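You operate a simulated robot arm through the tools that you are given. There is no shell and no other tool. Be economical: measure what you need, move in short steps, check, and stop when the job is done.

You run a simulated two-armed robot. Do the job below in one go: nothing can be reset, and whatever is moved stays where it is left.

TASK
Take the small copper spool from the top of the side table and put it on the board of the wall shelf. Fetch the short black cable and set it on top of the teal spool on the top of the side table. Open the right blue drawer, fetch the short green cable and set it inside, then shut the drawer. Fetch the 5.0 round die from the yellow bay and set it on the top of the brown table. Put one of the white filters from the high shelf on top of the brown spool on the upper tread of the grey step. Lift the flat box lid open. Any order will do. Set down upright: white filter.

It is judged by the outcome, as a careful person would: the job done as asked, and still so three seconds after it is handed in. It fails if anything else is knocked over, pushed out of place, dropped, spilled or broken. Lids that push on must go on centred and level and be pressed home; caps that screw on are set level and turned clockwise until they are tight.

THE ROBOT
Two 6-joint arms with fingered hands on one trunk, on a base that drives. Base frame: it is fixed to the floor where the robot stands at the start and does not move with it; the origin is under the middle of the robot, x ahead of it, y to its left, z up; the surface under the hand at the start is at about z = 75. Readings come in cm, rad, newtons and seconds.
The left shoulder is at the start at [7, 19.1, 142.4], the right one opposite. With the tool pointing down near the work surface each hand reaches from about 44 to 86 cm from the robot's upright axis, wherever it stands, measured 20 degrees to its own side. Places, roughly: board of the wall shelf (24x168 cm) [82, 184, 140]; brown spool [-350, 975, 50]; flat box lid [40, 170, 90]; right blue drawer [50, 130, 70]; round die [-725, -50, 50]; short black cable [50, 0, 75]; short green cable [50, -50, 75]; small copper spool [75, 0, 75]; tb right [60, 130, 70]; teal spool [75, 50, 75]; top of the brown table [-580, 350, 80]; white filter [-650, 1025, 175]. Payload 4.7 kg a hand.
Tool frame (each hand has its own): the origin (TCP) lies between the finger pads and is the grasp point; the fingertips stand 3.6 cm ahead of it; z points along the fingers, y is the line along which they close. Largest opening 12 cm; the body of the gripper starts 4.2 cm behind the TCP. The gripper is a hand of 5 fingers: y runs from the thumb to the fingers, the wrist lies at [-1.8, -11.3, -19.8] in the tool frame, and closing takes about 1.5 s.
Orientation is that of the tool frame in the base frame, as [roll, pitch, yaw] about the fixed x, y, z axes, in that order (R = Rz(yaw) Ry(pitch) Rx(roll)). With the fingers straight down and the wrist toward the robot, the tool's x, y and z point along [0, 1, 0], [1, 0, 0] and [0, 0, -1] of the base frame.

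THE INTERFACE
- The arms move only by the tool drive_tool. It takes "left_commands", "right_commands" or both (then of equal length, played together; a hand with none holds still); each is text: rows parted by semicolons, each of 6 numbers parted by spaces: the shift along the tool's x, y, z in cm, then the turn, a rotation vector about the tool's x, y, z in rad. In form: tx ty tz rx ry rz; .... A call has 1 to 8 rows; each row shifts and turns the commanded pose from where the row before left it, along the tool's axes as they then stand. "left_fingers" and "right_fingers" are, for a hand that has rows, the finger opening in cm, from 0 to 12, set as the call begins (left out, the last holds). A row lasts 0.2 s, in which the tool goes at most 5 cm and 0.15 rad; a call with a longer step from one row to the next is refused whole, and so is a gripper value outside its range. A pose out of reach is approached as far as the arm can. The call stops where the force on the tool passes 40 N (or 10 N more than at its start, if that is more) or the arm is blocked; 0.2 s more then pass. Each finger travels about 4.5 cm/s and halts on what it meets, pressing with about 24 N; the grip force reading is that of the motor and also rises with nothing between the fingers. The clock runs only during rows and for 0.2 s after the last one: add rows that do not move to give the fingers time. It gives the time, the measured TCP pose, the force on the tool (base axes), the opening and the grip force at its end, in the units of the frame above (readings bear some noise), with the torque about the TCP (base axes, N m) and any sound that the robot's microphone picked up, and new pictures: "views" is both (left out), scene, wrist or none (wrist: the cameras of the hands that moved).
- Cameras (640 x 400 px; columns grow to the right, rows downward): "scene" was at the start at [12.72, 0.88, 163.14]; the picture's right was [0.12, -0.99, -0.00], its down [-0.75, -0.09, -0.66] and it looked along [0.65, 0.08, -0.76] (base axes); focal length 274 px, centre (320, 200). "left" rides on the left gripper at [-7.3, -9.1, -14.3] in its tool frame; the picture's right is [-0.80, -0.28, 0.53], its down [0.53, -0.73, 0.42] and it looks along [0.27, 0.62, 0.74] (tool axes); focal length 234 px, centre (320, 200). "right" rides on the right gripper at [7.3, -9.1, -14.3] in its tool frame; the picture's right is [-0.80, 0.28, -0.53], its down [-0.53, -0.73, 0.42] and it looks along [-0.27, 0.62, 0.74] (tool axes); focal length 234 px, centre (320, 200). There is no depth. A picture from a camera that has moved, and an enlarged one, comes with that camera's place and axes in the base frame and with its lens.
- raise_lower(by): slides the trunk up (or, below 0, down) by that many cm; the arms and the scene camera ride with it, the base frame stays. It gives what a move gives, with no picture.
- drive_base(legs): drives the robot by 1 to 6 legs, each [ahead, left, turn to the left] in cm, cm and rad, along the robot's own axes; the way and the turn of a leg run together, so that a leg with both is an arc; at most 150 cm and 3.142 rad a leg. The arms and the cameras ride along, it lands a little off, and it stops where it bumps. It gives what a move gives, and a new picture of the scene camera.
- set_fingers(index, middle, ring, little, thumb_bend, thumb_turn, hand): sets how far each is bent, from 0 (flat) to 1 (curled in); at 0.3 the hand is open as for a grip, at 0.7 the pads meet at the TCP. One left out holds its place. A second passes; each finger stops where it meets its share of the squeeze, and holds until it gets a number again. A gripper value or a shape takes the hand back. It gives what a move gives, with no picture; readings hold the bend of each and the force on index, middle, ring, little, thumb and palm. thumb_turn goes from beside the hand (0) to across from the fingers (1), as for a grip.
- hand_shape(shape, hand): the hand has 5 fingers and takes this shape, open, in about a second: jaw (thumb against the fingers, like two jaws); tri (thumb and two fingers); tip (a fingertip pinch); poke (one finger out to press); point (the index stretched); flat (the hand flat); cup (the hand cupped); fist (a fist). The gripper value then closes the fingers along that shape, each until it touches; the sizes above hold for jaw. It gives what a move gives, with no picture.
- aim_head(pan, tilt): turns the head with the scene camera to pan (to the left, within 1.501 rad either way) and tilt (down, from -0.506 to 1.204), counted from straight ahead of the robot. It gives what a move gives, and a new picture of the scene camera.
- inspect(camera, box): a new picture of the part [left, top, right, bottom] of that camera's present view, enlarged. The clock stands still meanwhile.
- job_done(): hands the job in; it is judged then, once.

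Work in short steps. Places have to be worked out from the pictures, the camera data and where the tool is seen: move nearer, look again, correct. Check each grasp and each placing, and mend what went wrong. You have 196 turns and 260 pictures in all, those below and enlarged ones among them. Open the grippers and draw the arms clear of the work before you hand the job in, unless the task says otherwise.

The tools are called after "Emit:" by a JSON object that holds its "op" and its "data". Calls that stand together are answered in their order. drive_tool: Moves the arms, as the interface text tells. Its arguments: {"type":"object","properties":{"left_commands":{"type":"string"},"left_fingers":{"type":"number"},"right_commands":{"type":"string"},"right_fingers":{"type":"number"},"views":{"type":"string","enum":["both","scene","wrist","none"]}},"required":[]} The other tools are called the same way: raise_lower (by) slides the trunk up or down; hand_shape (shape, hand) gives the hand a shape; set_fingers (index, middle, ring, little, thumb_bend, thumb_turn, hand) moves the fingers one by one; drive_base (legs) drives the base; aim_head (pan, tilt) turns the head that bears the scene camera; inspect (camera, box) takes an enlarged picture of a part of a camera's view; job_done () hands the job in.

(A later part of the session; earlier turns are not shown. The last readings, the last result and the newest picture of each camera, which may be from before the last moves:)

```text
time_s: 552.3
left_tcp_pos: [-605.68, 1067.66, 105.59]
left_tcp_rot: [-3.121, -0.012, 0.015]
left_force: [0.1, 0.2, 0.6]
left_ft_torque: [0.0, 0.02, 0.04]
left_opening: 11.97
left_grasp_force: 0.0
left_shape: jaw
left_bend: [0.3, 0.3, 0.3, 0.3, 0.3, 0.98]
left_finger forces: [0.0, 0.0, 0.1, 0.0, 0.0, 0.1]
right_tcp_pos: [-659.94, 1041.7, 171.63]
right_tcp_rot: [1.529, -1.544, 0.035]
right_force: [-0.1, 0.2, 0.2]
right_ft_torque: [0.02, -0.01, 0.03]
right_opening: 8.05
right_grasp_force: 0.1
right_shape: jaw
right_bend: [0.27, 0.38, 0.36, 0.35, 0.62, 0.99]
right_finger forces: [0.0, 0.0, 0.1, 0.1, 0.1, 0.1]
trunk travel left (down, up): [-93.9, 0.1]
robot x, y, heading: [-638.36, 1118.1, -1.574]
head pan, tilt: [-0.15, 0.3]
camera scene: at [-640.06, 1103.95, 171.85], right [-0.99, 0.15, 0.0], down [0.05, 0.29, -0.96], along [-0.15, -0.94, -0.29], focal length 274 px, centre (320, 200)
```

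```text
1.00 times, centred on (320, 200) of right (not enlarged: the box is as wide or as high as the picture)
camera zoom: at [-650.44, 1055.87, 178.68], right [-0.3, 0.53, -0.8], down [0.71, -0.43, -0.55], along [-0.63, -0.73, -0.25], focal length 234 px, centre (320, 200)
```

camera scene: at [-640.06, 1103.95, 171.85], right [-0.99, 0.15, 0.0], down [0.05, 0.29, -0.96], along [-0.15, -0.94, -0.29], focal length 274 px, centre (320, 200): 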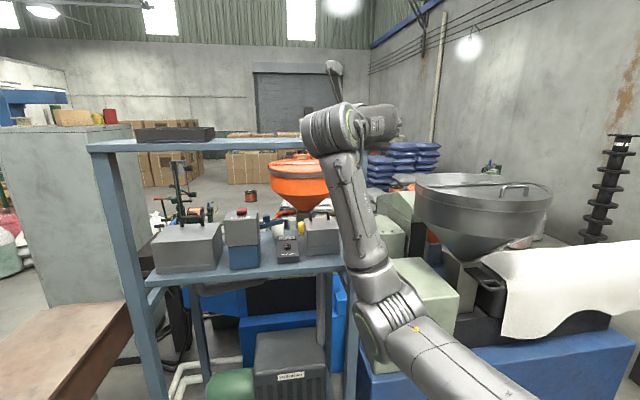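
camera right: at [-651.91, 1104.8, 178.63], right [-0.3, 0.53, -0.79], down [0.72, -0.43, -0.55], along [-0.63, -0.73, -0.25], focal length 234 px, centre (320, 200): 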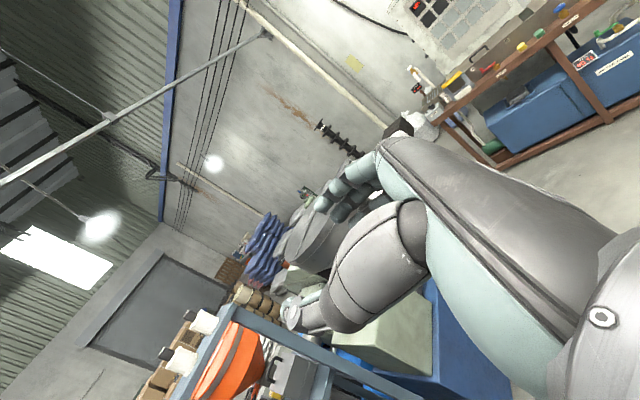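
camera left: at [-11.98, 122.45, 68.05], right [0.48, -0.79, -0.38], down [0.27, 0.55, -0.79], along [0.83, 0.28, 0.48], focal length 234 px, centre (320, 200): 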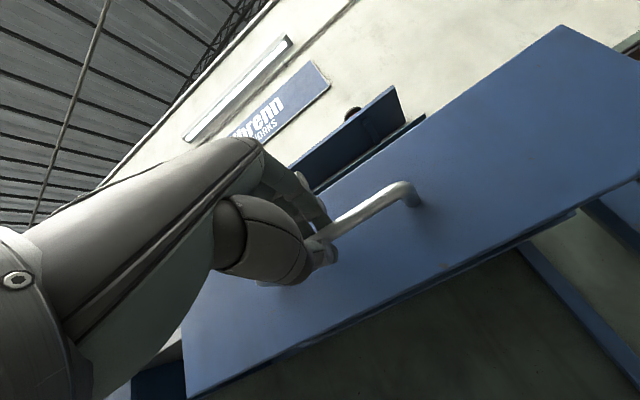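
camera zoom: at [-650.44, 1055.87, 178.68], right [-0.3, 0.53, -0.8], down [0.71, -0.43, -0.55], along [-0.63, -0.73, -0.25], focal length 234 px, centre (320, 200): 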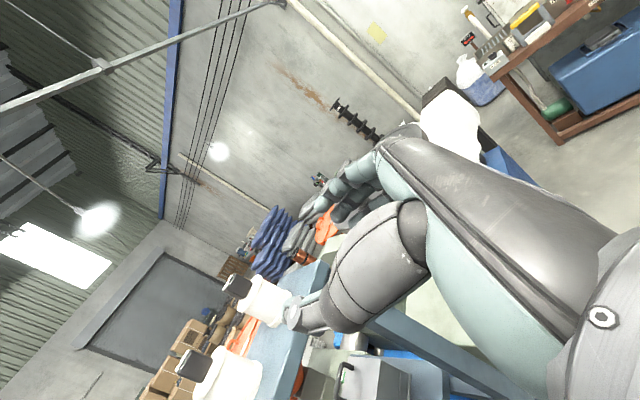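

B refines to (-659.9, 1017.5), dead ahead of the hand. I drive ahead 22 cm and finish with the arm.

Emit:
{"op": "drive_base", "data": {"legs": [[22, 0, 0]]}}

Emit:
{"op": "inspect", "data": {"camera": "right", "box": [160, 180, 420, 380]}}

```text
time_s: 553.9
left_tcp_pos: [-605.71, 1045.62, 105.48]
left_tcp_rot: [-3.122, -0.011, 0.016]
left_force: [0.3, -0.4, 0.5]
left_ft_torque: [0.0, 0.04, 0.0]
left_opening: 11.97
left_grasp_force: 0.0
left_shape: jaw
left_bend: [0.3, 0.3, 0.3, 0.3, 0.3, 0.98]
left_finger forces: [0.0, 0.0, 0.0, 0.0, 0.0, 0.0]
right_tcp_pos: [-659.91, 1019.61, 171.56]
right_tcp_rot: [1.563, -1.544, -0.001]
right_force: [0.6, 0.5, -0.3]
right_ft_torque: [-0.02, 0.01, 0.02]
right_opening: 8.03
right_grasp_force: 0.0
right_shape: jaw
right_bend: [0.27, 0.38, 0.36, 0.35, 0.62, 1.0]
right_finger forces: [0.1, 0.1, 0.0, 0.1, 0.0, 0.0]
trunk travel left (down, up): [-93.9, 0.1]
robot x, y, heading: [-638.53, 1096.13, -1.573]
head pan, tilt: [-0.15, 0.3]
camera scene: at [-640.09, 1081.9, 171.83], right [-0.99, 0.15, 0.0], down [0.04, 0.29, -0.96], along [-0.14, -0.94, -0.3], focal length 274 px, centre (320, 200)
```

scene: 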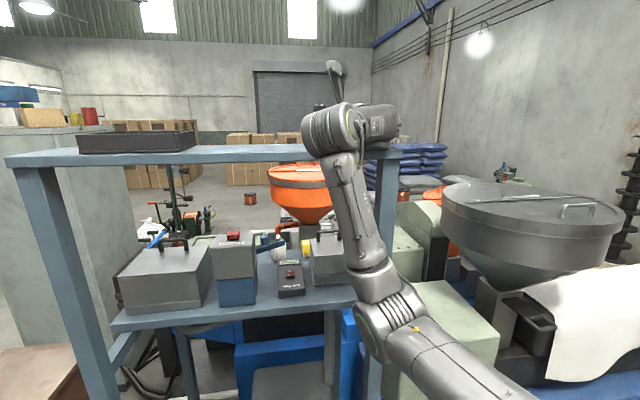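

```text
2.00 times, centred on (290, 280) of right
camera zoom: at [-650.4, 1033.78, 178.61], right [-0.3, 0.53, -0.8], down [0.72, -0.43, -0.55], along [-0.63, -0.73, -0.25], focal length 468 px, centre (380, 40)
```

zoom: 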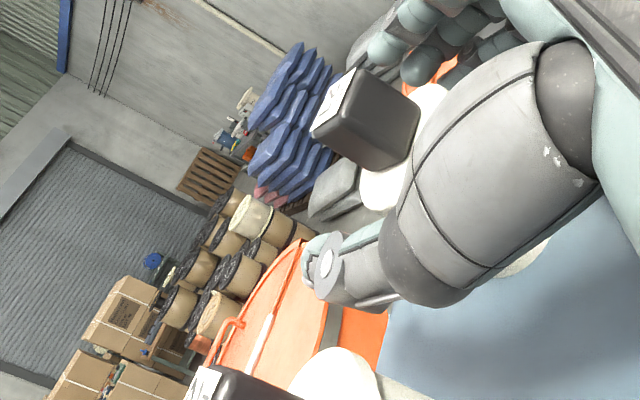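

The filter sits between the thumb and the fingers. I advance 1 cm and close.

Emit:
{"op": "drive_tool", "data": {"right_commands": "0 0 0.6 0 0 0;0 0 0 0 0 0;0 0 0 0 0 0;0 0 0 0 0 0;0 0 0 0 0 0;0 0 0 0 0 0;0 0 0 0 0 0", "right_fingers": 3, "views": "wrist"}}

```text
time_s: 555.5
left_tcp_pos: [-605.62, 1045.75, 105.48]
left_tcp_rot: [-3.122, -0.008, 0.016]
left_force: [0.9, -0.1, -0.2]
left_ft_torque: [0.0, 0.03, -0.02]
left_opening: 11.95
left_grasp_force: 0.2
left_shape: jaw
left_bend: [0.3, 0.3, 0.3, 0.3, 0.3, 0.98]
left_finger forces: [0.1, 0.0, 0.0, 0.0, 0.1, 0.0]
right_tcp_pos: [-659.91, 1019.01, 171.54]
right_tcp_rot: [1.51, -1.544, 0.057]
right_force: [0.4, -2.9, 8.2]
right_ft_torque: [0.15, -0.07, -0.1]
right_opening: 2.35
right_grasp_force: 23.9
right_shape: jaw
right_bend: [0.71, 0.62, 0.57, 0.49, 0.78, 1.0]
right_finger forces: [10.2, 3.9, 2.2, 1.6, 20.2, 1.1]
trunk travel left (down, up): [-93.9, 0.1]
robot x, y, heading: [-638.56, 1096.2, -1.569]
head pan, tilt: [-0.15, 0.3]
camera right: at [-650.43, 1033.23, 178.63], right [-0.3, 0.53, -0.8], down [0.72, -0.43, -0.55], along [-0.63, -0.73, -0.25], focal length 234 px, centre (320, 200)
```

right: 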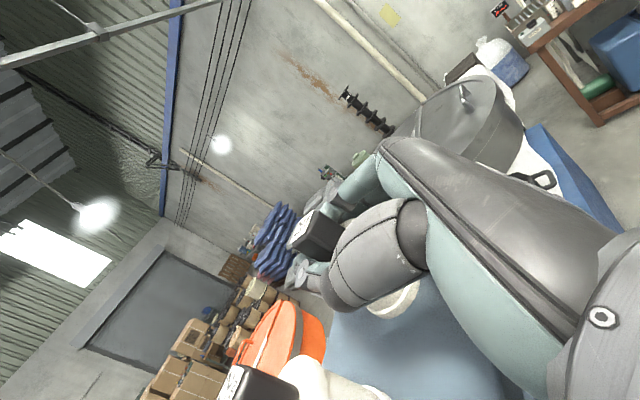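

All the fingers and the thumb hold it. I lift 4 cm and back the base out.

Emit:
{"op": "drive_tool", "data": {"right_commands": "1 0 0 0 0 0;1.5 0 0 0 0 0;1.5 0 0 0 0 0;0 0 0 0 0 0", "views": "none"}}

Emit:
{"op": "drive_base", "data": {"legs": [[-80, 0, 0]]}}

Emit:
{"op": "inspect", "data": {"camera": "right", "box": [180, 160, 460, 360]}}

```text
time_s: 556.5
left_tcp_pos: [-605.63, 1045.55, 105.58]
left_tcp_rot: [-3.12, -0.011, 0.015]
left_force: [0.7, 0.0, 0.1]
left_ft_torque: [0.01, 0.02, -0.02]
left_opening: 11.95
left_grasp_force: 0.0
left_shape: jaw
left_bend: [0.3, 0.3, 0.3, 0.3, 0.3, 0.98]
left_finger forces: [0.1, 0.1, 0.1, 0.0, 0.0, 0.0]
right_tcp_pos: [-659.85, 1018.89, 175.5]
right_tcp_rot: [1.668, -1.542, -0.103]
right_force: [-0.3, -0.4, -1.2]
right_ft_torque: [-0.02, -0.02, 0.02]
right_opening: 2.26
right_grasp_force: 23.8
right_shape: jaw
right_bend: [0.71, 0.63, 0.59, 0.5, 0.79, 1.0]
right_finger forces: [9.5, 2.7, 2.3, 1.4, 17.4, 0.1]
trunk travel left (down, up): [-93.9, 0.1]
robot x, y, heading: [-638.66, 1096.12, -1.576]
head pan, tilt: [-0.15, 0.3]
```

```text
time_s: 560.8
left_tcp_pos: [-605.68, 1125.04, 105.39]
left_tcp_rot: [-3.12, -0.01, 0.005]
left_force: [-0.3, 0.3, 0.6]
left_ft_torque: [-0.02, 0.01, 0.01]
left_opening: 11.97
left_grasp_force: 0.1
left_shape: jaw
left_bend: [0.3, 0.3, 0.3, 0.3, 0.3, 0.98]
left_finger forces: [0.0, 0.0, 0.1, 0.0, 0.0, 0.0]
right_tcp_pos: [-659.93, 1098.74, 175.43]
right_tcp_rot: [1.628, -1.543, -0.072]
right_force: [0.1, 0.0, -1.4]
right_ft_torque: [-0.01, 0.01, -0.02]
right_opening: 2.24
right_grasp_force: 23.7
right_shape: jaw
right_bend: [0.71, 0.63, 0.59, 0.5, 0.79, 1.0]
right_finger forces: [9.5, 2.7, 2.2, 1.5, 17.5, 0.0]
trunk travel left (down, up): [-93.9, 0.1]
robot x, y, heading: [-638.37, 1176.1, -1.583]
head pan, tilt: [-0.15, 0.3]
camera scene: at [-639.68, 1161.51, 171.81], right [-0.99, 0.16, 0.0], down [0.05, 0.29, -0.95], along [-0.15, -0.94, -0.3], focal length 274 px, centre (320, 200)
```

scene: 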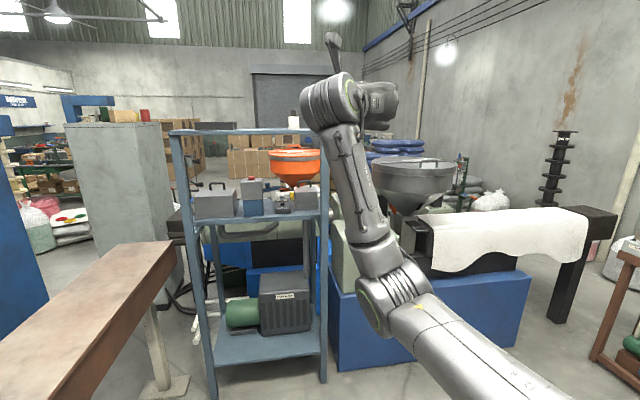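

```text
2.00 times, centred on (320, 260) of right
camera zoom: at [-650.4, 1112.9, 182.53], right [-0.29, 0.53, -0.79], down [0.71, -0.43, -0.55], along [-0.64, -0.73, -0.25], focal length 468 px, centre (320, 80)
```

zoom: 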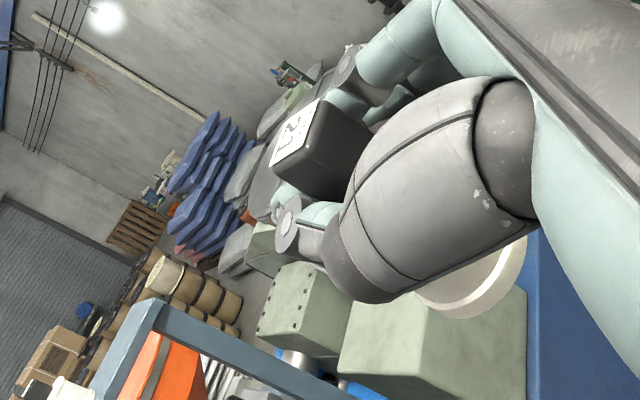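

The filter is held, and its neighbour still stands on the shelf. I restore the left arm to its compact pose and start back the way I came.

Emit:
{"op": "drive_tool", "data": {"left_commands": "-1 2.5 -4 0 0 0;-2 3 -3 0 0 0;-3 3 -2.5 0 0 0;-3.5 3 -1.5 0 0 0;-3.5 3 -1 0 0 0;-3.5 3 -2 0 0 0;-3.5 2.5 -3 0 0 0;0 0 -4 0 0 0", "views": "none"}}

Emit:
{"op": "drive_base", "data": {"legs": [[-150, 0, 0.013], [-22, 0, 0], [0, 0, 1.57], [150, 0, 0], [150, 0, 0], [0, -150, 0]]}}

```text
refused: row 6 steps farther than a row can; nothing moved
```

```text
time_s: 594.8
left_tcp_pos: [-283.53, 1243.42, 105.45]
left_tcp_rot: [-3.122, -0.011, 1.62]
left_force: [-0.2, -0.4, 0.1]
left_ft_torque: [0.02, -0.01, -0.01]
left_opening: 11.97
left_grasp_force: 0.0
left_shape: jaw
left_bend: [0.3, 0.3, 0.3, 0.3, 0.3, 0.98]
left_finger forces: [0.0, 0.1, 0.1, 0.0, 0.0, 0.1]
right_tcp_pos: [-255.16, 1190.31, 175.47]
right_tcp_rot: [1.628, -1.543, 1.542]
right_force: [-0.2, 0.3, -1.7]
right_ft_torque: [0.03, 0.0, 0.01]
right_opening: 2.23
right_grasp_force: 24.1
right_shape: jaw
right_bend: [0.71, 0.63, 0.59, 0.5, 0.79, 1.0]
right_finger forces: [9.1, 2.4, 2.3, 1.4, 16.5, 0.0]
trunk travel left (down, up): [-93.9, 0.1]
robot x, y, heading: [-332.82, 1208.77, 0.029]
head pan, tilt: [-0.15, 0.3]
camera scene: at [-318.63, 1207.98, 171.83], right [-0.12, -0.99, 0.0], down [-0.29, 0.03, -0.96], along [0.95, -0.11, -0.3], focal length 274 px, centre (320, 200)
```

scene: 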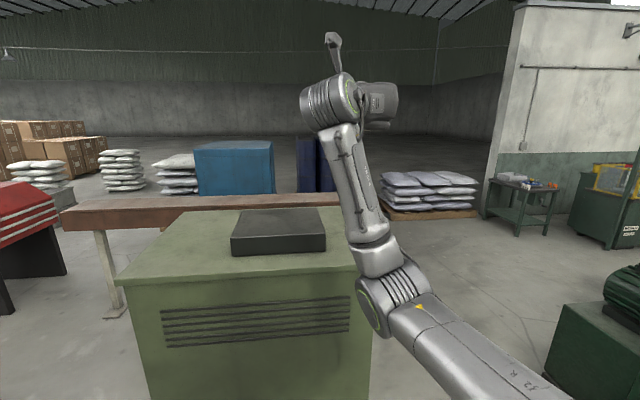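

The refused row left the left hand low; I redo that with shorter steps and continue along the corridor to the gap.

Emit:
{"op": "drive_tool", "data": {"left_commands": "-1 2 -4 0 0 0;-2 2.5 -3 0 0 0;-3 2.5 -2.5 0 0 0;-3 3 -2 0 0 0;-3 3 -2 0 0 0;-3 3 -2 0 0 0;-3 3 -2.5 0 0 0;-3 2.5 -2.5 0 0 0", "views": "none"}}

Emit:
{"op": "drive_base", "data": {"legs": [[0, -88, -0.029], [150, 0, 0], [34, 0, 0], [0, -63, 0], [0, 0, 0.82]]}}

```text
time_s: 596.6
left_tcp_pos: [-260.51, 1223.31, 125.18]
left_tcp_rot: [-3.12, -0.014, 1.62]
left_force: [0.1, -0.6, -0.9]
left_ft_torque: [0.03, 0.0, 0.01]
left_opening: 11.99
left_grasp_force: 0.0
left_shape: jaw
left_bend: [0.3, 0.3, 0.3, 0.3, 0.3, 0.98]
left_finger forces: [0.0, 0.0, 0.0, 0.0, 0.0, 0.0]
right_tcp_pos: [-254.83, 1190.1, 175.35]
right_tcp_rot: [1.608, -1.544, 1.561]
right_force: [0.2, -0.4, -2.0]
right_ft_torque: [-0.02, -0.04, 0.02]
right_opening: 2.24
right_grasp_force: 23.7
right_shape: jaw
right_bend: [0.71, 0.63, 0.6, 0.5, 0.79, 1.0]
right_finger forces: [9.1, 2.4, 2.2, 1.4, 16.4, 0.1]
trunk travel left (down, up): [-93.9, 0.1]
robot x, y, heading: [-332.69, 1208.85, 0.032]
head pan, tilt: [-0.15, 0.3]
```

```text
time_s: 615.3
left_tcp_pos: [-108.87, 1121.56, 125.24]
left_tcp_rot: [-3.122, -0.011, 2.417]
left_force: [-0.2, 0.3, -0.4]
left_ft_torque: [0.0, 0.0, -0.02]
left_opening: 11.99
left_grasp_force: 0.0
left_shape: jaw
left_bend: [0.3, 0.3, 0.3, 0.3, 0.3, 0.98]
left_finger forces: [0.0, 0.0, 0.1, 0.0, 0.0, 0.0]
right_tcp_pos: [-81.32, 1102.21, 175.44]
right_tcp_rot: [1.588, -1.545, 2.377]
right_force: [0.1, -0.1, -1.1]
right_ft_torque: [0.0, 0.0, 0.01]
right_opening: 2.25
right_grasp_force: 23.6
right_shape: jaw
right_bend: [0.71, 0.63, 0.6, 0.5, 0.79, 1.0]
right_finger forces: [9.0, 2.5, 2.2, 1.4, 16.1, 0.1]
trunk travel left (down, up): [-93.9, 0.1]
robot x, y, heading: [-149.28, 1059.45, 0.823]
head pan, tilt: [-0.15, 0.3]
camera scene: at [-138.5, 1069.18, 171.82], right [0.63, -0.78, 0.0], down [-0.23, -0.19, -0.96], along [0.74, 0.6, -0.3], focal length 274 px, centre (320, 200)
```

scene: 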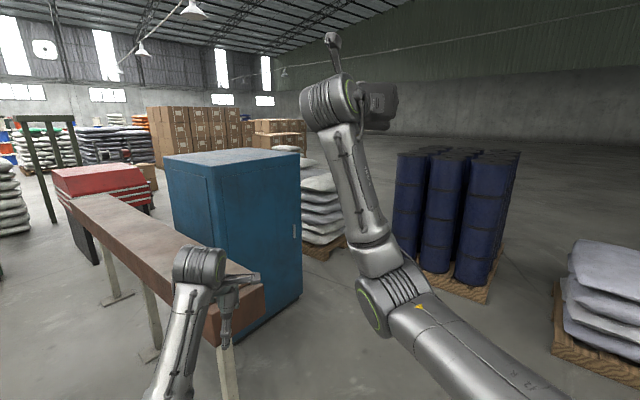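

I drive the gap backwards along the same line.

Emit:
{"op": "drive_base", "data": {"legs": [[-44.3, -36.4, 0], [-28.7, -13.2, 0], [-28.8, 7.4, 0], [-19.1, 20.4, 0], [-30.5, 22.9, 0], [-51.2, -6.5, 0]]}}

```text
time_s: 628.1
left_tcp_pos: [-242.08, 968.5, 125.11]
left_tcp_rot: [-3.122, -0.013, 2.414]
left_force: [0.8, -0.1, 0.0]
left_ft_torque: [0.02, -0.01, 0.04]
left_opening: 11.99
left_grasp_force: 0.0
left_shape: jaw
left_bend: [0.3, 0.3, 0.3, 0.3, 0.3, 0.98]
left_finger forces: [0.0, 0.0, 0.0, 0.0, 0.1, 0.0]
right_tcp_pos: [-214.73, 949.13, 175.4]
right_tcp_rot: [1.63, -1.543, 2.335]
right_force: [0.9, -0.1, -1.0]
right_ft_torque: [0.0, -0.03, 0.03]
right_opening: 2.24
right_grasp_force: 23.9
right_shape: jaw
right_bend: [0.71, 0.63, 0.6, 0.5, 0.79, 1.0]
right_finger forces: [9.0, 2.2, 2.3, 1.5, 16.2, 0.0]
trunk travel left (down, up): [-93.9, 0.1]
robot x, y, heading: [-282.63, 906.74, 0.826]
head pan, tilt: [-0.15, 0.3]
camera scene: at [-271.83, 916.21, 171.81], right [0.63, -0.78, 0.0], down [-0.23, -0.19, -0.95], along [0.74, 0.6, -0.3], focal length 274 px, centre (320, 200)
```

scene: 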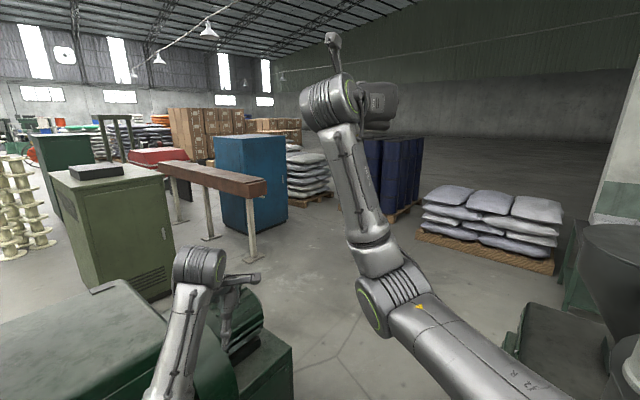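

I am back through the gap. I move to face the step and look at it.

Emit:
{"op": "drive_base", "data": {"legs": [[-79.9, 1.1, 0], [0, 0, 0.745]]}}

Emit:
{"op": "aim_head", "data": {"pan": 0.0, "tilt": 0.8}}

```text
time_s: 634.4
left_tcp_pos: [-349.7, 921.5, 125.19]
left_tcp_rot: [-3.12, -0.013, -3.123]
left_force: [-0.4, 0.1, 0.1]
left_ft_torque: [0.02, -0.01, 0.01]
left_opening: 12.0
left_grasp_force: 0.0
left_shape: jaw
left_bend: [0.3, 0.3, 0.3, 0.3, 0.3, 0.98]
left_finger forces: [0.0, 0.0, 0.0, 0.1, 0.0, 0.0]
right_tcp_pos: [-316.36, 926.06, 175.43]
right_tcp_rot: [1.635, -1.545, 3.077]
right_force: [0.9, 0.2, -1.7]
right_ft_torque: [0.0, 0.01, 0.05]
right_opening: 2.21
right_grasp_force: 23.6
right_shape: jaw
right_bend: [0.71, 0.63, 0.6, 0.5, 0.79, 1.0]
right_finger forces: [8.8, 2.2, 2.2, 1.5, 15.7, 0.0]
trunk travel left (down, up): [-93.9, 0.1]
robot x, y, heading: [-337.32, 848.89, 1.574]
head pan, tilt: [-0.15, 0.3]
camera scene: at [-335.87, 862.98, 171.82], right [0.99, -0.15, 0.0], down [-0.04, -0.29, -0.96], along [0.14, 0.94, -0.3], focal length 274 px, centre (320, 200)
```

scene: 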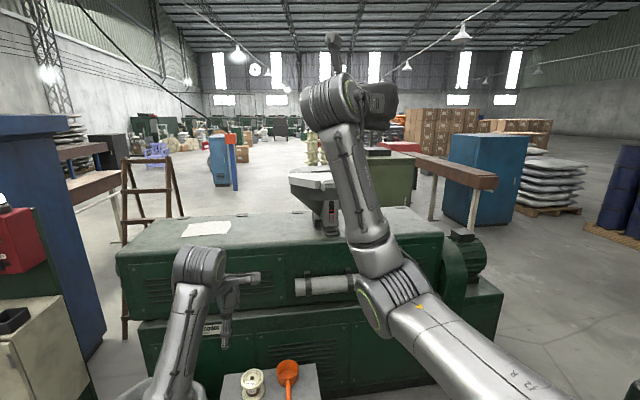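

```text
time_s: 635.4
left_tcp_pos: [-349.83, 921.37, 125.23]
left_tcp_rot: [-3.121, -0.01, -3.121]
left_force: [0.1, 0.0, 1.1]
left_ft_torque: [0.03, -0.03, -0.02]
left_opening: 12.01
left_grasp_force: 0.0
left_shape: jaw
left_bend: [0.3, 0.3, 0.3, 0.3, 0.3, 0.98]
left_finger forces: [0.0, 0.0, 0.0, 0.0, 0.0, 0.1]
right_tcp_pos: [-316.61, 925.93, 175.38]
right_tcp_rot: [1.711, -1.542, 3.0]
right_force: [0.2, -0.2, -1.4]
right_ft_torque: [0.04, -0.01, 0.03]
right_opening: 2.21
right_grasp_force: 24.0
right_shape: jaw
right_bend: [0.71, 0.63, 0.6, 0.5, 0.79, 1.0]
right_finger forces: [8.9, 2.3, 2.2, 1.4, 15.7, 0.0]
trunk travel left (down, up): [-93.9, 0.1]
robot x, y, heading: [-337.44, 849.0, 1.575]
head pan, tilt: [0.0, 0.799]
camera scene: at [-337.38, 861.81, 167.4], right [1.0, 0.0, 0.0], down [0.0, -0.72, -0.7], along [0.0, 0.7, -0.72], focal length 274 px, centre (320, 200)
```

scene: 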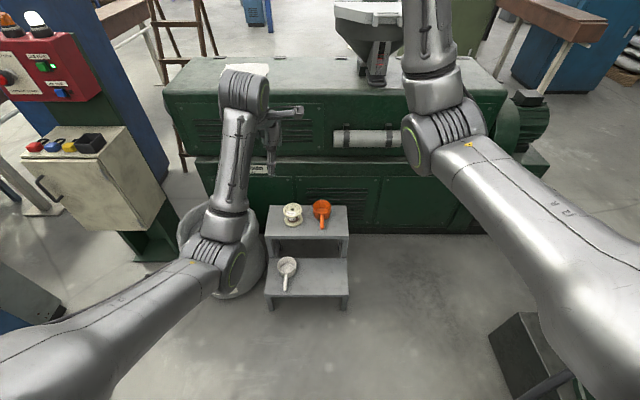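

The step is in front: a small spool and an orange scoop stand on the upper tread. I enlarge them.

Emit:
{"op": "inspect", "data": {"camera": "scene", "box": [255, 190, 365, 260]}}

```text
5.71 times, centred on (310, 225) of scene
camera zoom: at [-337.38, 861.81, 167.4], right [1.0, 0.0, 0.0], down [0.0, -0.72, -0.7], along [0.0, 0.7, -0.72], focal length 1566 px, centre (377, 57)
```

zoom: 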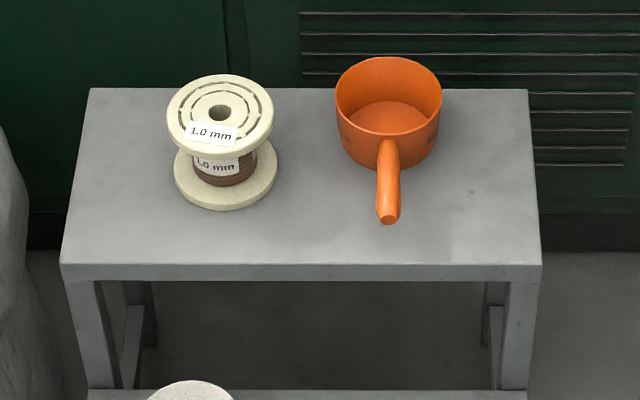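

It is the brown 1.0 mm spool: centre (-351.9, 958.5), top near z 60.7. I raise the left hand out of the way, shift the base so the filter lines up short of the spool, then lower the trunk.

Emit:
{"op": "drive_tool", "data": {"left_commands": "0 1 -4.5 0 0 0;0 1 -4.5 0 0 0;0 1 -4.5 0 0 0;0 1 -4.5 0 0 0;0 1 -4.5 0 0 0;0 1 -4.5 0 0 0;0 0 -3 0 0 0", "views": "none"}}

Emit:
{"op": "drive_base", "data": {"legs": [[10, 35.2, 0]]}}

Emit:
{"op": "raise_lower", "data": {"by": -40}}

Emit:
{"op": "raise_lower", "data": {"by": -40}}

```text
time_s: 637.0
left_tcp_pos: [-349.41, 929.83, 154.59]
left_tcp_rot: [-3.121, -0.011, -3.122]
left_force: [0.3, -0.3, 0.5]
left_ft_torque: [0.02, 0.01, 0.01]
left_opening: 12.0
left_grasp_force: 0.1
left_shape: jaw
left_bend: [0.3, 0.3, 0.3, 0.3, 0.3, 0.98]
left_finger forces: [0.0, 0.0, 0.0, 0.1, 0.1, 0.0]
left hand out of reach, approached as far as the arm can: row 2, 3, 4
right_tcp_pos: [-316.43, 925.94, 175.55]
right_tcp_rot: [1.597, -1.543, 3.114]
right_force: [1.1, 0.3, -0.9]
right_ft_torque: [-0.01, 0.0, 0.04]
right_opening: 2.21
right_grasp_force: 23.4
right_shape: jaw
right_bend: [0.71, 0.63, 0.6, 0.5, 0.79, 1.0]
right_finger forces: [8.9, 2.2, 2.3, 1.4, 15.7, 0.0]
trunk travel left (down, up): [-93.9, 0.1]
robot x, y, heading: [-337.16, 848.3, 1.574]
head pan, tilt: [0.0, 0.799]
```

```text
time_s: 639.3
left_tcp_pos: [-383.86, 939.83, 154.49]
left_tcp_rot: [-3.123, -0.014, -3.125]
left_force: [0.7, -0.2, -0.6]
left_ft_torque: [0.0, 0.0, -0.02]
left_opening: 12.01
left_grasp_force: 0.1
left_shape: jaw
left_bend: [0.3, 0.3, 0.3, 0.3, 0.3, 0.98]
left_finger forces: [0.0, 0.0, 0.0, 0.1, 0.0, 0.1]
right_tcp_pos: [-350.96, 935.71, 175.54]
right_tcp_rot: [1.557, -1.544, -3.133]
right_force: [1.2, 1.0, -1.4]
right_ft_torque: [-0.03, 0.0, 0.02]
right_opening: 2.21
right_grasp_force: 23.7
right_shape: jaw
right_bend: [0.71, 0.63, 0.6, 0.5, 0.79, 1.0]
right_finger forces: [9.0, 2.2, 2.3, 1.4, 15.7, 0.0]
trunk travel left (down, up): [-93.9, 0.1]
robot x, y, heading: [-372.17, 858.63, 1.573]
head pan, tilt: [0.0, 0.799]
camera scene: at [-372.17, 871.6, 167.4], right [1.0, 0.0, 0.0], down [0.0, -0.72, -0.7], along [0.0, 0.7, -0.72], focal length 274 px, centre (320, 200)
```

scene: 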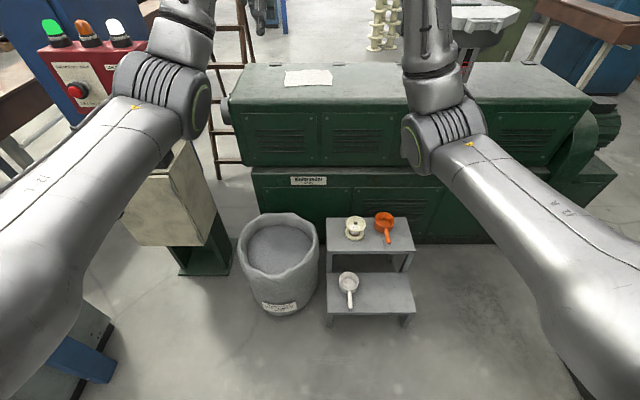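

```text
time_s: 643.1
left_tcp_pos: [-384.21, 939.81, 114.42]
left_tcp_rot: [-3.121, -0.011, -3.125]
left_force: [0.7, 0.0, 0.4]
left_ft_torque: [0.0, 0.02, 0.0]
left_opening: 12.0
left_grasp_force: 0.0
left_shape: jaw
left_bend: [0.3, 0.3, 0.3, 0.3, 0.3, 0.98]
left_finger forces: [0.0, 0.0, 0.0, 0.0, 0.1, 0.1]
right_tcp_pos: [-351.26, 935.82, 135.39]
right_tcp_rot: [1.508, -1.542, -3.084]
right_force: [-0.3, 0.0, -1.2]
right_ft_torque: [0.01, 0.0, 0.02]
right_opening: 2.19
right_grasp_force: 24.0
right_shape: jaw
right_bend: [0.71, 0.63, 0.6, 0.5, 0.79, 1.0]
right_finger forces: [8.9, 2.2, 2.3, 1.4, 15.8, 0.0]
trunk travel left (down, up): [-53.9, 40.1]
robot x, y, heading: [-372.37, 858.34, 1.57]
head pan, tilt: [0.0, 0.799]
```

```text
time_s: 647.0
left_tcp_pos: [-384.17, 939.88, 74.49]
left_tcp_rot: [-3.121, -0.01, -3.125]
left_force: [0.0, 0.4, -0.7]
left_ft_torque: [0.0, 0.0, -0.03]
left_opening: 12.0
left_grasp_force: 0.0
left_shape: jaw
left_bend: [0.3, 0.3, 0.3, 0.3, 0.3, 0.98]
left_finger forces: [0.1, 0.0, 0.0, 0.2, 0.0, 0.0]
right_tcp_pos: [-351.26, 935.81, 95.45]
right_tcp_rot: [1.568, -1.543, 3.14]
right_force: [-0.1, -0.1, -0.4]
right_ft_torque: [0.03, 0.0, -0.03]
right_opening: 2.2
right_grasp_force: 24.1
right_shape: jaw
right_bend: [0.71, 0.63, 0.6, 0.5, 0.79, 1.0]
right_finger forces: [8.8, 2.1, 2.4, 1.2, 15.7, 0.1]
trunk travel left (down, up): [-13.9, 80.1]
robot x, y, heading: [-372.11, 858.52, 1.572]
head pan, tilt: [0.0, 0.799]
```

The hand is at z 95, about 21 cm short of the spool. I lower the arm to z 78 and look level at both from the head camera.

Emit:
{"op": "drive_tool", "data": {"right_commands": "-3.5 0 0 0 0 0;-3.5 0 0 0 0 0;-3.5 0 0 0 0 0;-3.5 0 0 0 0 0;-3 0 0 0 0 0;0 0 0 0 0 0", "views": "none"}}

Emit:
{"op": "aim_head", "data": {"pan": -0.2, "tilt": 0.3}}

```text
time_s: 648.4
left_tcp_pos: [-384.19, 939.82, 74.36]
left_tcp_rot: [-3.122, -0.01, -3.128]
left_force: [0.3, 0.7, 0.1]
left_ft_torque: [0.0, -0.03, 0.0]
left_opening: 11.99
left_grasp_force: 0.1
left_shape: jaw
left_bend: [0.3, 0.3, 0.3, 0.3, 0.3, 0.98]
left_finger forces: [0.1, 0.0, 0.1, 0.1, 0.0, 0.0]
right_tcp_pos: [-350.66, 935.75, 78.47]
right_tcp_rot: [1.547, -1.543, -3.122]
right_force: [0.5, 0.4, -0.4]
right_ft_torque: [-0.01, 0.01, -0.04]
right_opening: 2.22
right_grasp_force: 24.3
right_shape: jaw
right_bend: [0.71, 0.63, 0.61, 0.5, 0.79, 1.0]
right_finger forces: [9.0, 2.0, 2.3, 1.4, 15.6, 0.1]
trunk travel left (down, up): [-13.9, 80.1]
robot x, y, heading: [-372.48, 858.86, 1.573]
head pan, tilt: [0.0, 0.799]
```

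```text
time_s: 649.3
left_tcp_pos: [-384.23, 939.87, 74.44]
left_tcp_rot: [-3.119, -0.01, -3.127]
left_force: [0.6, 1.4, 0.4]
left_ft_torque: [0.01, 0.0, -0.03]
left_opening: 11.98
left_grasp_force: 0.0
left_shape: jaw
left_bend: [0.3, 0.3, 0.3, 0.3, 0.3, 0.98]
left_finger forces: [0.1, 0.0, 0.0, 0.1, 0.0, 0.0]
right_tcp_pos: [-350.86, 935.76, 78.53]
right_tcp_rot: [1.595, -1.544, 3.113]
right_force: [0.1, 0.2, -1.1]
right_ft_torque: [-0.02, -0.01, -0.01]
right_opening: 2.23
right_grasp_force: 23.8
right_shape: jaw
right_bend: [0.71, 0.63, 0.61, 0.5, 0.79, 1.0]
right_finger forces: [9.0, 2.1, 2.4, 1.3, 15.6, 0.1]
trunk travel left (down, up): [-13.9, 80.1]
robot x, y, heading: [-372.73, 858.45, 1.567]
head pan, tilt: [-0.201, 0.3]
camera scene: at [-370.64, 872.75, 91.82], right [0.98, -0.2, 0.0], down [-0.06, -0.29, -0.95], along [0.19, 0.94, -0.3], focal length 274 px, centre (320, 200)
```

scene: 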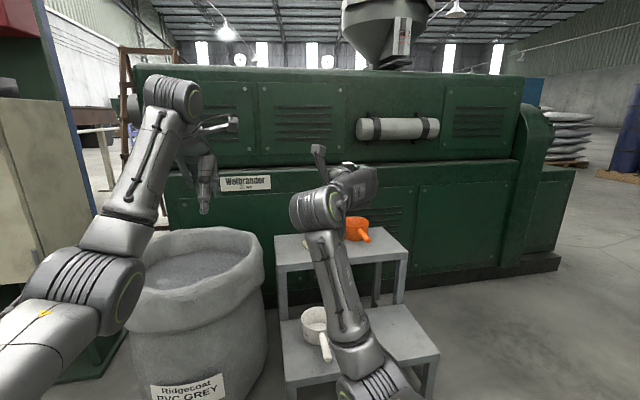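

My forearm hides the spool from the head, so I use the right wrist camera.

Emit:
{"op": "inspect", "data": {"camera": "right", "box": [0, 0, 640, 400]}}

```text
1.00 times, centred on (320, 200) of right (not enlarged: the box is as wide or as high as the picture)
camera zoom: at [-360.13, 921.28, 85.61], right [0.3, -0.53, -0.8], down [-0.72, 0.43, -0.55], along [0.63, 0.73, -0.25], focal length 234 px, centre (320, 200)
```

zoom: 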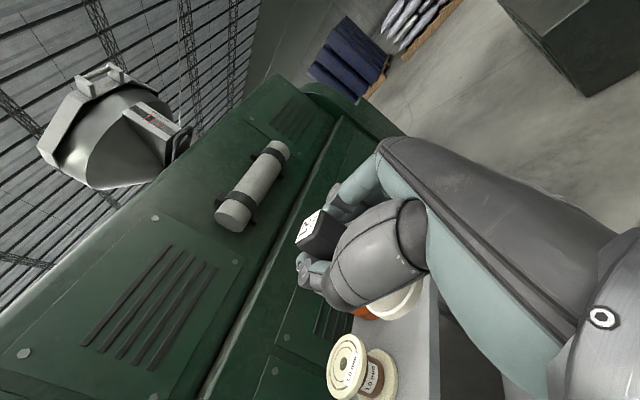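

Combining the views, the spool centre is near (-353.3, 958.2) with its top at z 58–61. I drive the filter over it.

Emit:
{"op": "drive_base", "data": {"legs": [[21.8, 1.7, 0]]}}

Emit:
{"op": "inspect", "data": {"camera": "right", "box": [220, 180, 540, 400]}}

```text
time_s: 651.0
left_tcp_pos: [-385.82, 961.7, 74.43]
left_tcp_rot: [-3.12, -0.01, -3.125]
left_force: [-0.2, 0.7, -0.2]
left_ft_torque: [-0.03, 0.01, 0.01]
left_opening: 12.0
left_grasp_force: 0.1
left_shape: jaw
left_bend: [0.3, 0.3, 0.3, 0.3, 0.3, 0.98]
left_finger forces: [0.1, 0.0, 0.1, 0.0, 0.1, 0.0]
right_tcp_pos: [-352.38, 957.59, 78.44]
right_tcp_rot: [1.646, -1.544, 3.063]
right_force: [-0.3, -0.2, -0.9]
right_ft_torque: [-0.01, 0.0, 0.0]
right_opening: 2.19
right_grasp_force: 24.0
right_shape: jaw
right_bend: [0.71, 0.63, 0.61, 0.5, 0.79, 1.0]
right_finger forces: [9.0, 2.1, 2.4, 1.4, 15.5, 0.0]
trunk travel left (down, up): [-13.9, 80.1]
robot x, y, heading: [-374.01, 880.35, 1.57]
head pan, tilt: [-0.201, 0.3]
camera scene: at [-372.34, 894.58, 91.81], right [0.98, -0.2, 0.0], down [-0.06, -0.29, -0.95], along [0.19, 0.94, -0.3], focal length 274 px, centre (320, 200)
```

scene: 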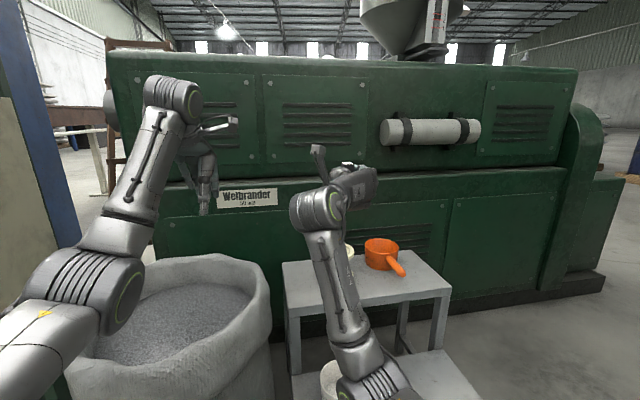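

```text
1.82 times, centred on (380, 290) of right
camera zoom: at [-361.86, 943.11, 85.58], right [0.3, -0.53, -0.8], down [-0.72, 0.43, -0.55], along [0.63, 0.73, -0.25], focal length 426 px, centre (211, 36)
```

zoom: 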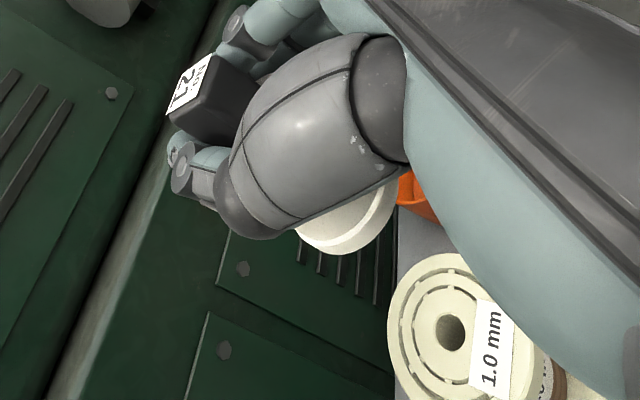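

From two wrist rays the spool top is at (-353.6, 961.2, 58), and the filter's base centre is now at (-353.6, 956.6). I move 4.6 cm forward, lower 9 cm, and check.

Emit:
{"op": "drive_tool", "data": {"right_commands": "0 0 2.3 0 0 0;0 0 2.3 0 0 0;-3 0 0 0 0 0;-3 0 0 0 0 0;-3 0 0 0 0 0;0 0 0 0 0 0", "views": "none"}}

Emit:
{"op": "inspect", "data": {"camera": "right", "box": [220, 180, 540, 400]}}

```text
time_s: 652.4
left_tcp_pos: [-385.99, 961.55, 74.46]
left_tcp_rot: [-3.121, -0.01, -3.125]
left_force: [-0.3, -0.1, -0.3]
left_ft_torque: [0.02, 0.03, 0.0]
left_opening: 11.98
left_grasp_force: 0.1
left_shape: jaw
left_bend: [0.3, 0.3, 0.3, 0.3, 0.3, 0.98]
left_finger forces: [0.1, 0.0, 0.1, 0.0, 0.0, 0.0]
right_tcp_pos: [-352.22, 962.17, 69.52]
right_tcp_rot: [1.573, -1.543, 3.135]
right_force: [0.3, 0.8, -1.2]
right_ft_torque: [0.02, 0.0, -0.02]
right_opening: 2.21
right_grasp_force: 24.1
right_shape: jaw
right_bend: [0.71, 0.63, 0.61, 0.5, 0.79, 1.0]
right_finger forces: [9.2, 2.1, 2.4, 1.5, 15.6, 0.1]
trunk travel left (down, up): [-13.9, 80.1]
robot x, y, heading: [-373.97, 880.56, 1.573]
head pan, tilt: [-0.201, 0.3]
```

```text
1.82 times, centred on (380, 290) of right
camera zoom: at [-361.63, 947.72, 76.58], right [0.3, -0.53, -0.8], down [-0.72, 0.43, -0.55], along [0.63, 0.73, -0.25], focal length 426 px, centre (211, 36)
```

zoom: 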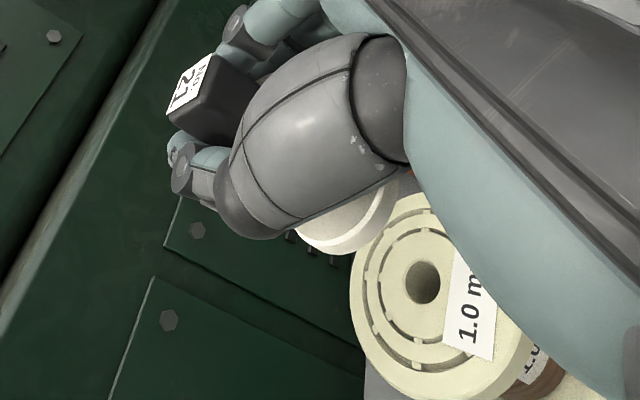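

The alignment is within a centimetre. I correct that and lower gently.

Emit:
{"op": "drive_tool", "data": {"right_commands": "-1.2 -0.7 0.5 0 0 0;-1.2 0 0 0 0 0;-0.7 0 0 0 0 0;-0.4 0 0 0 0 0;-0.3 0 0 0 0 0;0 0 0 0 0 0", "views": "none"}}

Emit:
{"op": "inspect", "data": {"camera": "right", "box": [220, 180, 540, 400]}}

```text
time_s: 653.8
left_tcp_pos: [-385.85, 961.6, 74.46]
left_tcp_rot: [-3.12, -0.011, -3.126]
left_force: [-0.3, 0.6, 0.4]
left_ft_torque: [0.04, -0.01, 0.02]
left_opening: 12.01
left_grasp_force: 0.1
left_shape: jaw
left_bend: [0.3, 0.3, 0.3, 0.3, 0.3, 0.98]
left_finger forces: [0.0, 0.1, 0.1, 0.0, 0.0, 0.1]
right_tcp_pos: [-352.83, 962.43, 65.62]
right_tcp_rot: [1.651, -1.543, 3.054]
right_force: [-0.4, -0.1, -0.7]
right_ft_torque: [0.0, 0.03, 0.0]
right_opening: 2.21
right_grasp_force: 24.3
right_shape: jaw
right_bend: [0.71, 0.63, 0.61, 0.5, 0.79, 1.0]
right_finger forces: [9.2, 2.2, 2.4, 1.4, 15.6, 0.0]
trunk travel left (down, up): [-13.9, 80.1]
robot x, y, heading: [-374.31, 880.27, 1.571]
head pan, tilt: [-0.201, 0.3]
```

```text
1.82 times, centred on (380, 290) of right
camera zoom: at [-362.17, 948.18, 72.77], right [0.3, -0.53, -0.8], down [-0.72, 0.43, -0.55], along [0.63, 0.73, -0.25], focal length 426 px, centre (211, 36)
```

zoom: 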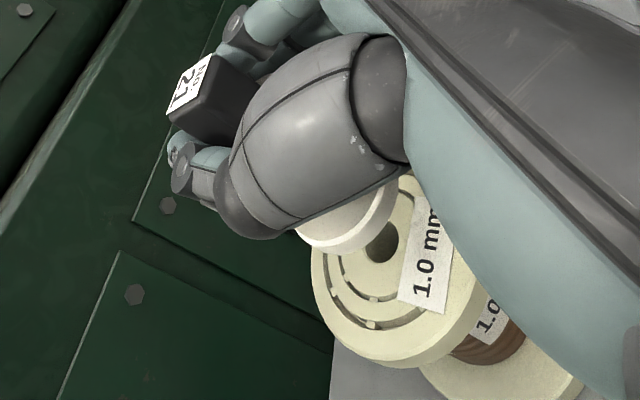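

Still about 1 cm above the flange. I continue down in small steps with a slight shift.

Emit:
{"op": "drive_tool", "data": {"right_commands": "-0.4 -0.5 0 0 0 0;-0.4 0 0 0 0 0;-0.3 0 0 0 0 0;-0.3 0 0 0 0 0;0 0 0 0 0 0", "views": "none"}}

```text
time_s: 655.0
left_tcp_pos: [-385.92, 961.56, 74.44]
left_tcp_rot: [-3.119, -0.009, -3.125]
left_force: [-0.3, 0.3, 0.2]
left_ft_torque: [0.02, -0.01, 0.01]
left_opening: 12.01
left_grasp_force: 0.0
left_shape: jaw
left_bend: [0.3, 0.3, 0.3, 0.3, 0.3, 0.98]
left_finger forces: [0.0, 0.0, 0.1, 0.0, 0.0, 0.0]
right_tcp_pos: [-353.34, 962.67, 64.27]
right_tcp_rot: [1.595, -1.542, 3.112]
right_force: [-0.3, -0.3, -1.5]
right_ft_torque: [-0.03, 0.0, 0.0]
right_opening: 2.22
right_grasp_force: 24.0
right_shape: jaw
right_bend: [0.71, 0.63, 0.61, 0.5, 0.79, 1.0]
right_finger forces: [9.1, 2.1, 2.4, 1.5, 15.5, 0.0]
trunk travel left (down, up): [-13.9, 80.1]
robot x, y, heading: [-374.24, 880.23, 1.569]
head pan, tilt: [-0.201, 0.3]
```

No contact yet, so I keep lowering by small amounts.

Emit:
{"op": "drive_tool", "data": {"right_commands": "-0.3 0 0 0 0 0;-0.3 0 0 0 0 0;-0.3 0 0 0 0 0;0 0 0 0 0 0", "views": "none"}}

Emit:
{"op": "inspect", "data": {"camera": "right", "box": [220, 180, 540, 400]}}

```text
time_s: 656.0
left_tcp_pos: [-385.87, 961.67, 74.4]
left_tcp_rot: [-3.12, -0.011, -3.127]
left_force: [-0.1, -0.6, -0.3]
left_ft_torque: [-0.01, -0.01, -0.02]
left_opening: 11.98
left_grasp_force: 0.1
left_shape: jaw
left_bend: [0.3, 0.3, 0.3, 0.3, 0.3, 0.98]
left_finger forces: [0.0, 0.1, 0.0, 0.0, 0.0, 0.0]
right_tcp_pos: [-353.19, 962.57, 63.29]
right_tcp_rot: [1.597, -1.542, 3.112]
right_force: [-0.4, -0.5, -2.2]
right_ft_torque: [-0.05, -0.03, 0.04]
right_opening: 2.22
right_grasp_force: 24.0
right_shape: jaw
right_bend: [0.71, 0.63, 0.61, 0.5, 0.79, 1.0]
right_finger forces: [9.1, 2.0, 2.4, 1.4, 15.6, 0.1]
trunk travel left (down, up): [-13.9, 80.1]
robot x, y, heading: [-374.35, 880.1, 1.565]
head pan, tilt: [-0.201, 0.3]
```

```text
1.82 times, centred on (380, 290) of right
camera zoom: at [-362.63, 948.2, 70.49], right [0.3, -0.53, -0.8], down [-0.72, 0.43, -0.55], along [0.63, 0.73, -0.25], focal length 426 px, centre (211, 36)
```

zoom: 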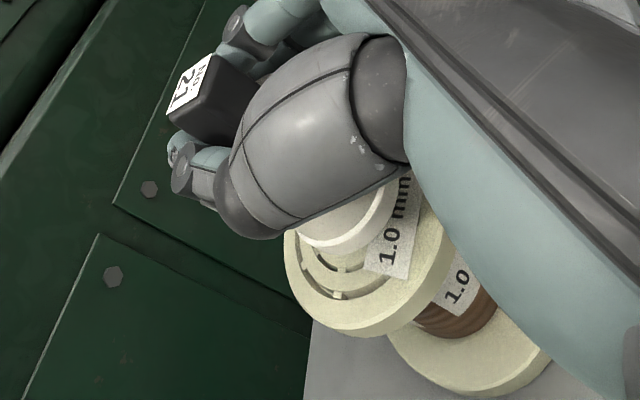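

The filter is now just above the flange and hides its hole, so it is centred. I keep lowering until the weight comes off.

Emit:
{"op": "drive_tool", "data": {"right_commands": "-0.25 0 0 0 0 0;-0.25 0 0 0 0 0;-0.25 0 0 0 0 0;0 0 0 0 0 0", "views": "none"}}

```text
time_s: 657.0
left_tcp_pos: [-385.97, 961.65, 74.54]
left_tcp_rot: [-3.12, -0.009, -3.126]
left_force: [-0.1, 0.1, -0.8]
left_ft_torque: [0.01, 0.02, -0.04]
left_opening: 12.01
left_grasp_force: 0.1
left_shape: jaw
left_bend: [0.3, 0.3, 0.3, 0.3, 0.3, 0.98]
left_finger forces: [0.1, 0.1, 0.0, 0.0, 0.0, 0.0]
right_tcp_pos: [-353.23, 962.62, 62.77]
right_tcp_rot: [1.601, -1.543, 3.104]
right_force: [-0.5, -0.5, -0.6]
right_ft_torque: [0.03, 0.02, 0.01]
right_opening: 2.22
right_grasp_force: 23.8
right_shape: jaw
right_bend: [0.71, 0.63, 0.61, 0.5, 0.79, 1.0]
right_finger forces: [9.0, 2.1, 2.4, 1.4, 15.5, 0.0]
trunk travel left (down, up): [-13.9, 80.1]
robot x, y, heading: [-373.92, 880.36, 1.565]
head pan, tilt: [-0.201, 0.3]
```

Emit:
{"op": "drive_tool", "data": {"right_commands": "-0.25 0 0 0 0 0;-0.25 0 0 0 0 0;-0.25 0 0 0 0 0;0 0 0 0 0 0", "views": "none"}}

Emit:
{"op": "inspect", "data": {"camera": "right", "box": [240, 200, 480, 380]}}

```text
time_s: 658.0
left_tcp_pos: [-385.88, 961.57, 74.4]
left_tcp_rot: [-3.121, -0.012, -3.126]
left_force: [0.7, -0.4, -0.4]
left_ft_torque: [0.0, -0.01, 0.02]
left_opening: 11.97
left_grasp_force: 0.0
left_shape: jaw
left_bend: [0.3, 0.3, 0.3, 0.3, 0.3, 0.98]
left_finger forces: [0.1, 0.1, 0.1, 0.1, 0.0, 0.1]
right_tcp_pos: [-353.38, 962.67, 61.84]
right_tcp_rot: [1.651, -1.542, 3.057]
right_force: [-0.4, -0.2, -1.1]
right_ft_torque: [-0.01, 0.03, -0.02]
right_opening: 2.21
right_grasp_force: 24.1
right_shape: jaw
right_bend: [0.71, 0.63, 0.61, 0.5, 0.79, 1.0]
right_finger forces: [9.1, 2.1, 2.4, 1.4, 15.6, 0.0]
trunk travel left (down, up): [-13.9, 80.1]
robot x, y, heading: [-374.21, 880.74, 1.575]
head pan, tilt: [-0.201, 0.3]
```

```text
2.22 times, centred on (360, 290) of right
camera zoom: at [-362.59, 948.19, 68.95], right [0.3, -0.53, -0.8], down [-0.72, 0.43, -0.55], along [0.63, 0.73, -0.25], focal length 520 px, centre (231, 0)
```

zoom: 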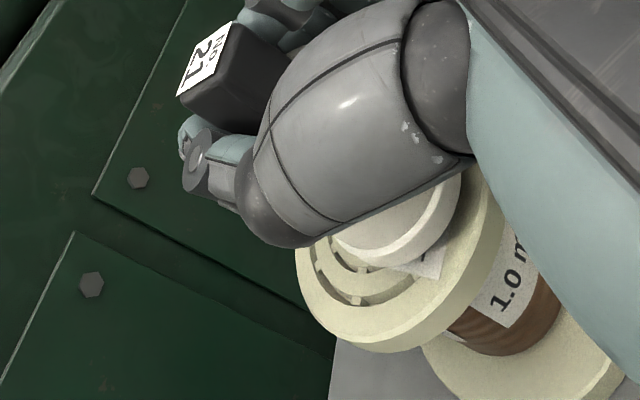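

Comparing the successive rays, they meet at (-353.2, 964.3, 54): the spool top is lower and 2.5 cm further than I took it. I shift accordingly before going on down.

Emit:
{"op": "drive_tool", "data": {"right_commands": "0.5 0.5 1.3 0 0 0;0 0.5 1.2 0 0 0;0 0 0 0 0 0", "views": "none"}}

Emit:
{"op": "inspect", "data": {"camera": "right", "box": [240, 200, 480, 380]}}

```text
time_s: 658.8
left_tcp_pos: [-385.88, 961.71, 74.47]
left_tcp_rot: [-3.12, -0.011, -3.126]
left_force: [-0.8, 0.2, 0.2]
left_ft_torque: [0.0, -0.02, 0.0]
left_opening: 11.97
left_grasp_force: 0.0
left_shape: jaw
left_bend: [0.3, 0.3, 0.3, 0.3, 0.3, 0.98]
left_finger forces: [0.0, 0.0, 0.1, 0.0, 0.0, 0.0]
right_tcp_pos: [-352.3, 965.04, 62.36]
right_tcp_rot: [1.586, -1.544, 3.122]
right_force: [-0.2, -0.1, -0.6]
right_ft_torque: [-0.01, -0.01, 0.03]
right_opening: 2.2
right_grasp_force: 23.9
right_shape: jaw
right_bend: [0.71, 0.63, 0.61, 0.5, 0.79, 1.0]
right_finger forces: [9.1, 2.1, 2.4, 1.4, 15.6, 0.0]
trunk travel left (down, up): [-13.9, 80.1]
robot x, y, heading: [-374.04, 880.49, 1.569]
head pan, tilt: [-0.201, 0.3]
```

```text
2.22 times, centred on (360, 290) of right
camera zoom: at [-361.6, 950.65, 69.5], right [0.3, -0.53, -0.8], down [-0.72, 0.43, -0.55], along [0.63, 0.73, -0.25], focal length 520 px, centre (231, 0)
```

zoom: 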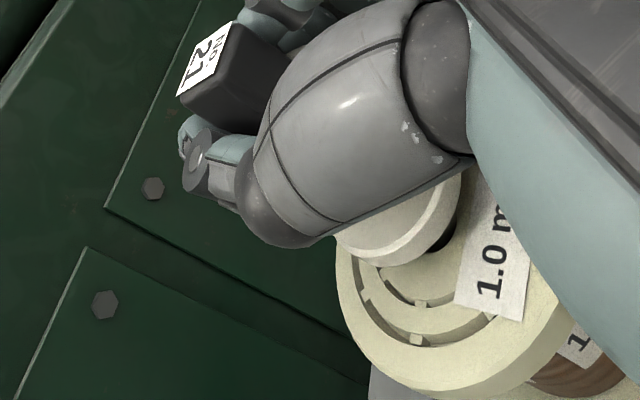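

A fit of the visible rim puts the filter's base at (-352.8, 964.3, 56), right over the spool's centre. I lower it the last 2 cm.

Emit:
{"op": "drive_tool", "data": {"right_commands": "-0.5 -0.3 0 0 0 0;-0.4 0 0 0 0 0;-0.3 0 0 0 0 0;-0.25 0 0 0 0 0;0 0 0 0 0 0", "views": "none"}}

```text
time_s: 660.0
left_tcp_pos: [-385.94, 961.68, 74.34]
left_tcp_rot: [-3.12, -0.011, -3.129]
left_force: [-0.3, 0.5, 0.5]
left_ft_torque: [-0.03, 0.0, 0.01]
left_opening: 12.0
left_grasp_force: 0.1
left_shape: jaw
left_bend: [0.3, 0.3, 0.3, 0.3, 0.3, 0.98]
left_finger forces: [0.0, 0.1, 0.0, 0.0, 0.0, 0.0]
right_tcp_pos: [-352.42, 965.06, 60.98]
right_tcp_rot: [1.57, -1.544, 3.137]
right_force: [0.9, 0.2, -0.4]
right_ft_torque: [-0.02, -0.04, 0.02]
right_opening: 2.24
right_grasp_force: 23.7
right_shape: jaw
right_bend: [0.71, 0.63, 0.61, 0.5, 0.79, 1.0]
right_finger forces: [9.1, 2.0, 2.4, 1.3, 15.8, 0.1]
trunk travel left (down, up): [-13.9, 80.1]
robot x, y, heading: [-374.32, 880.35, 1.569]
head pan, tilt: [-0.201, 0.3]
```

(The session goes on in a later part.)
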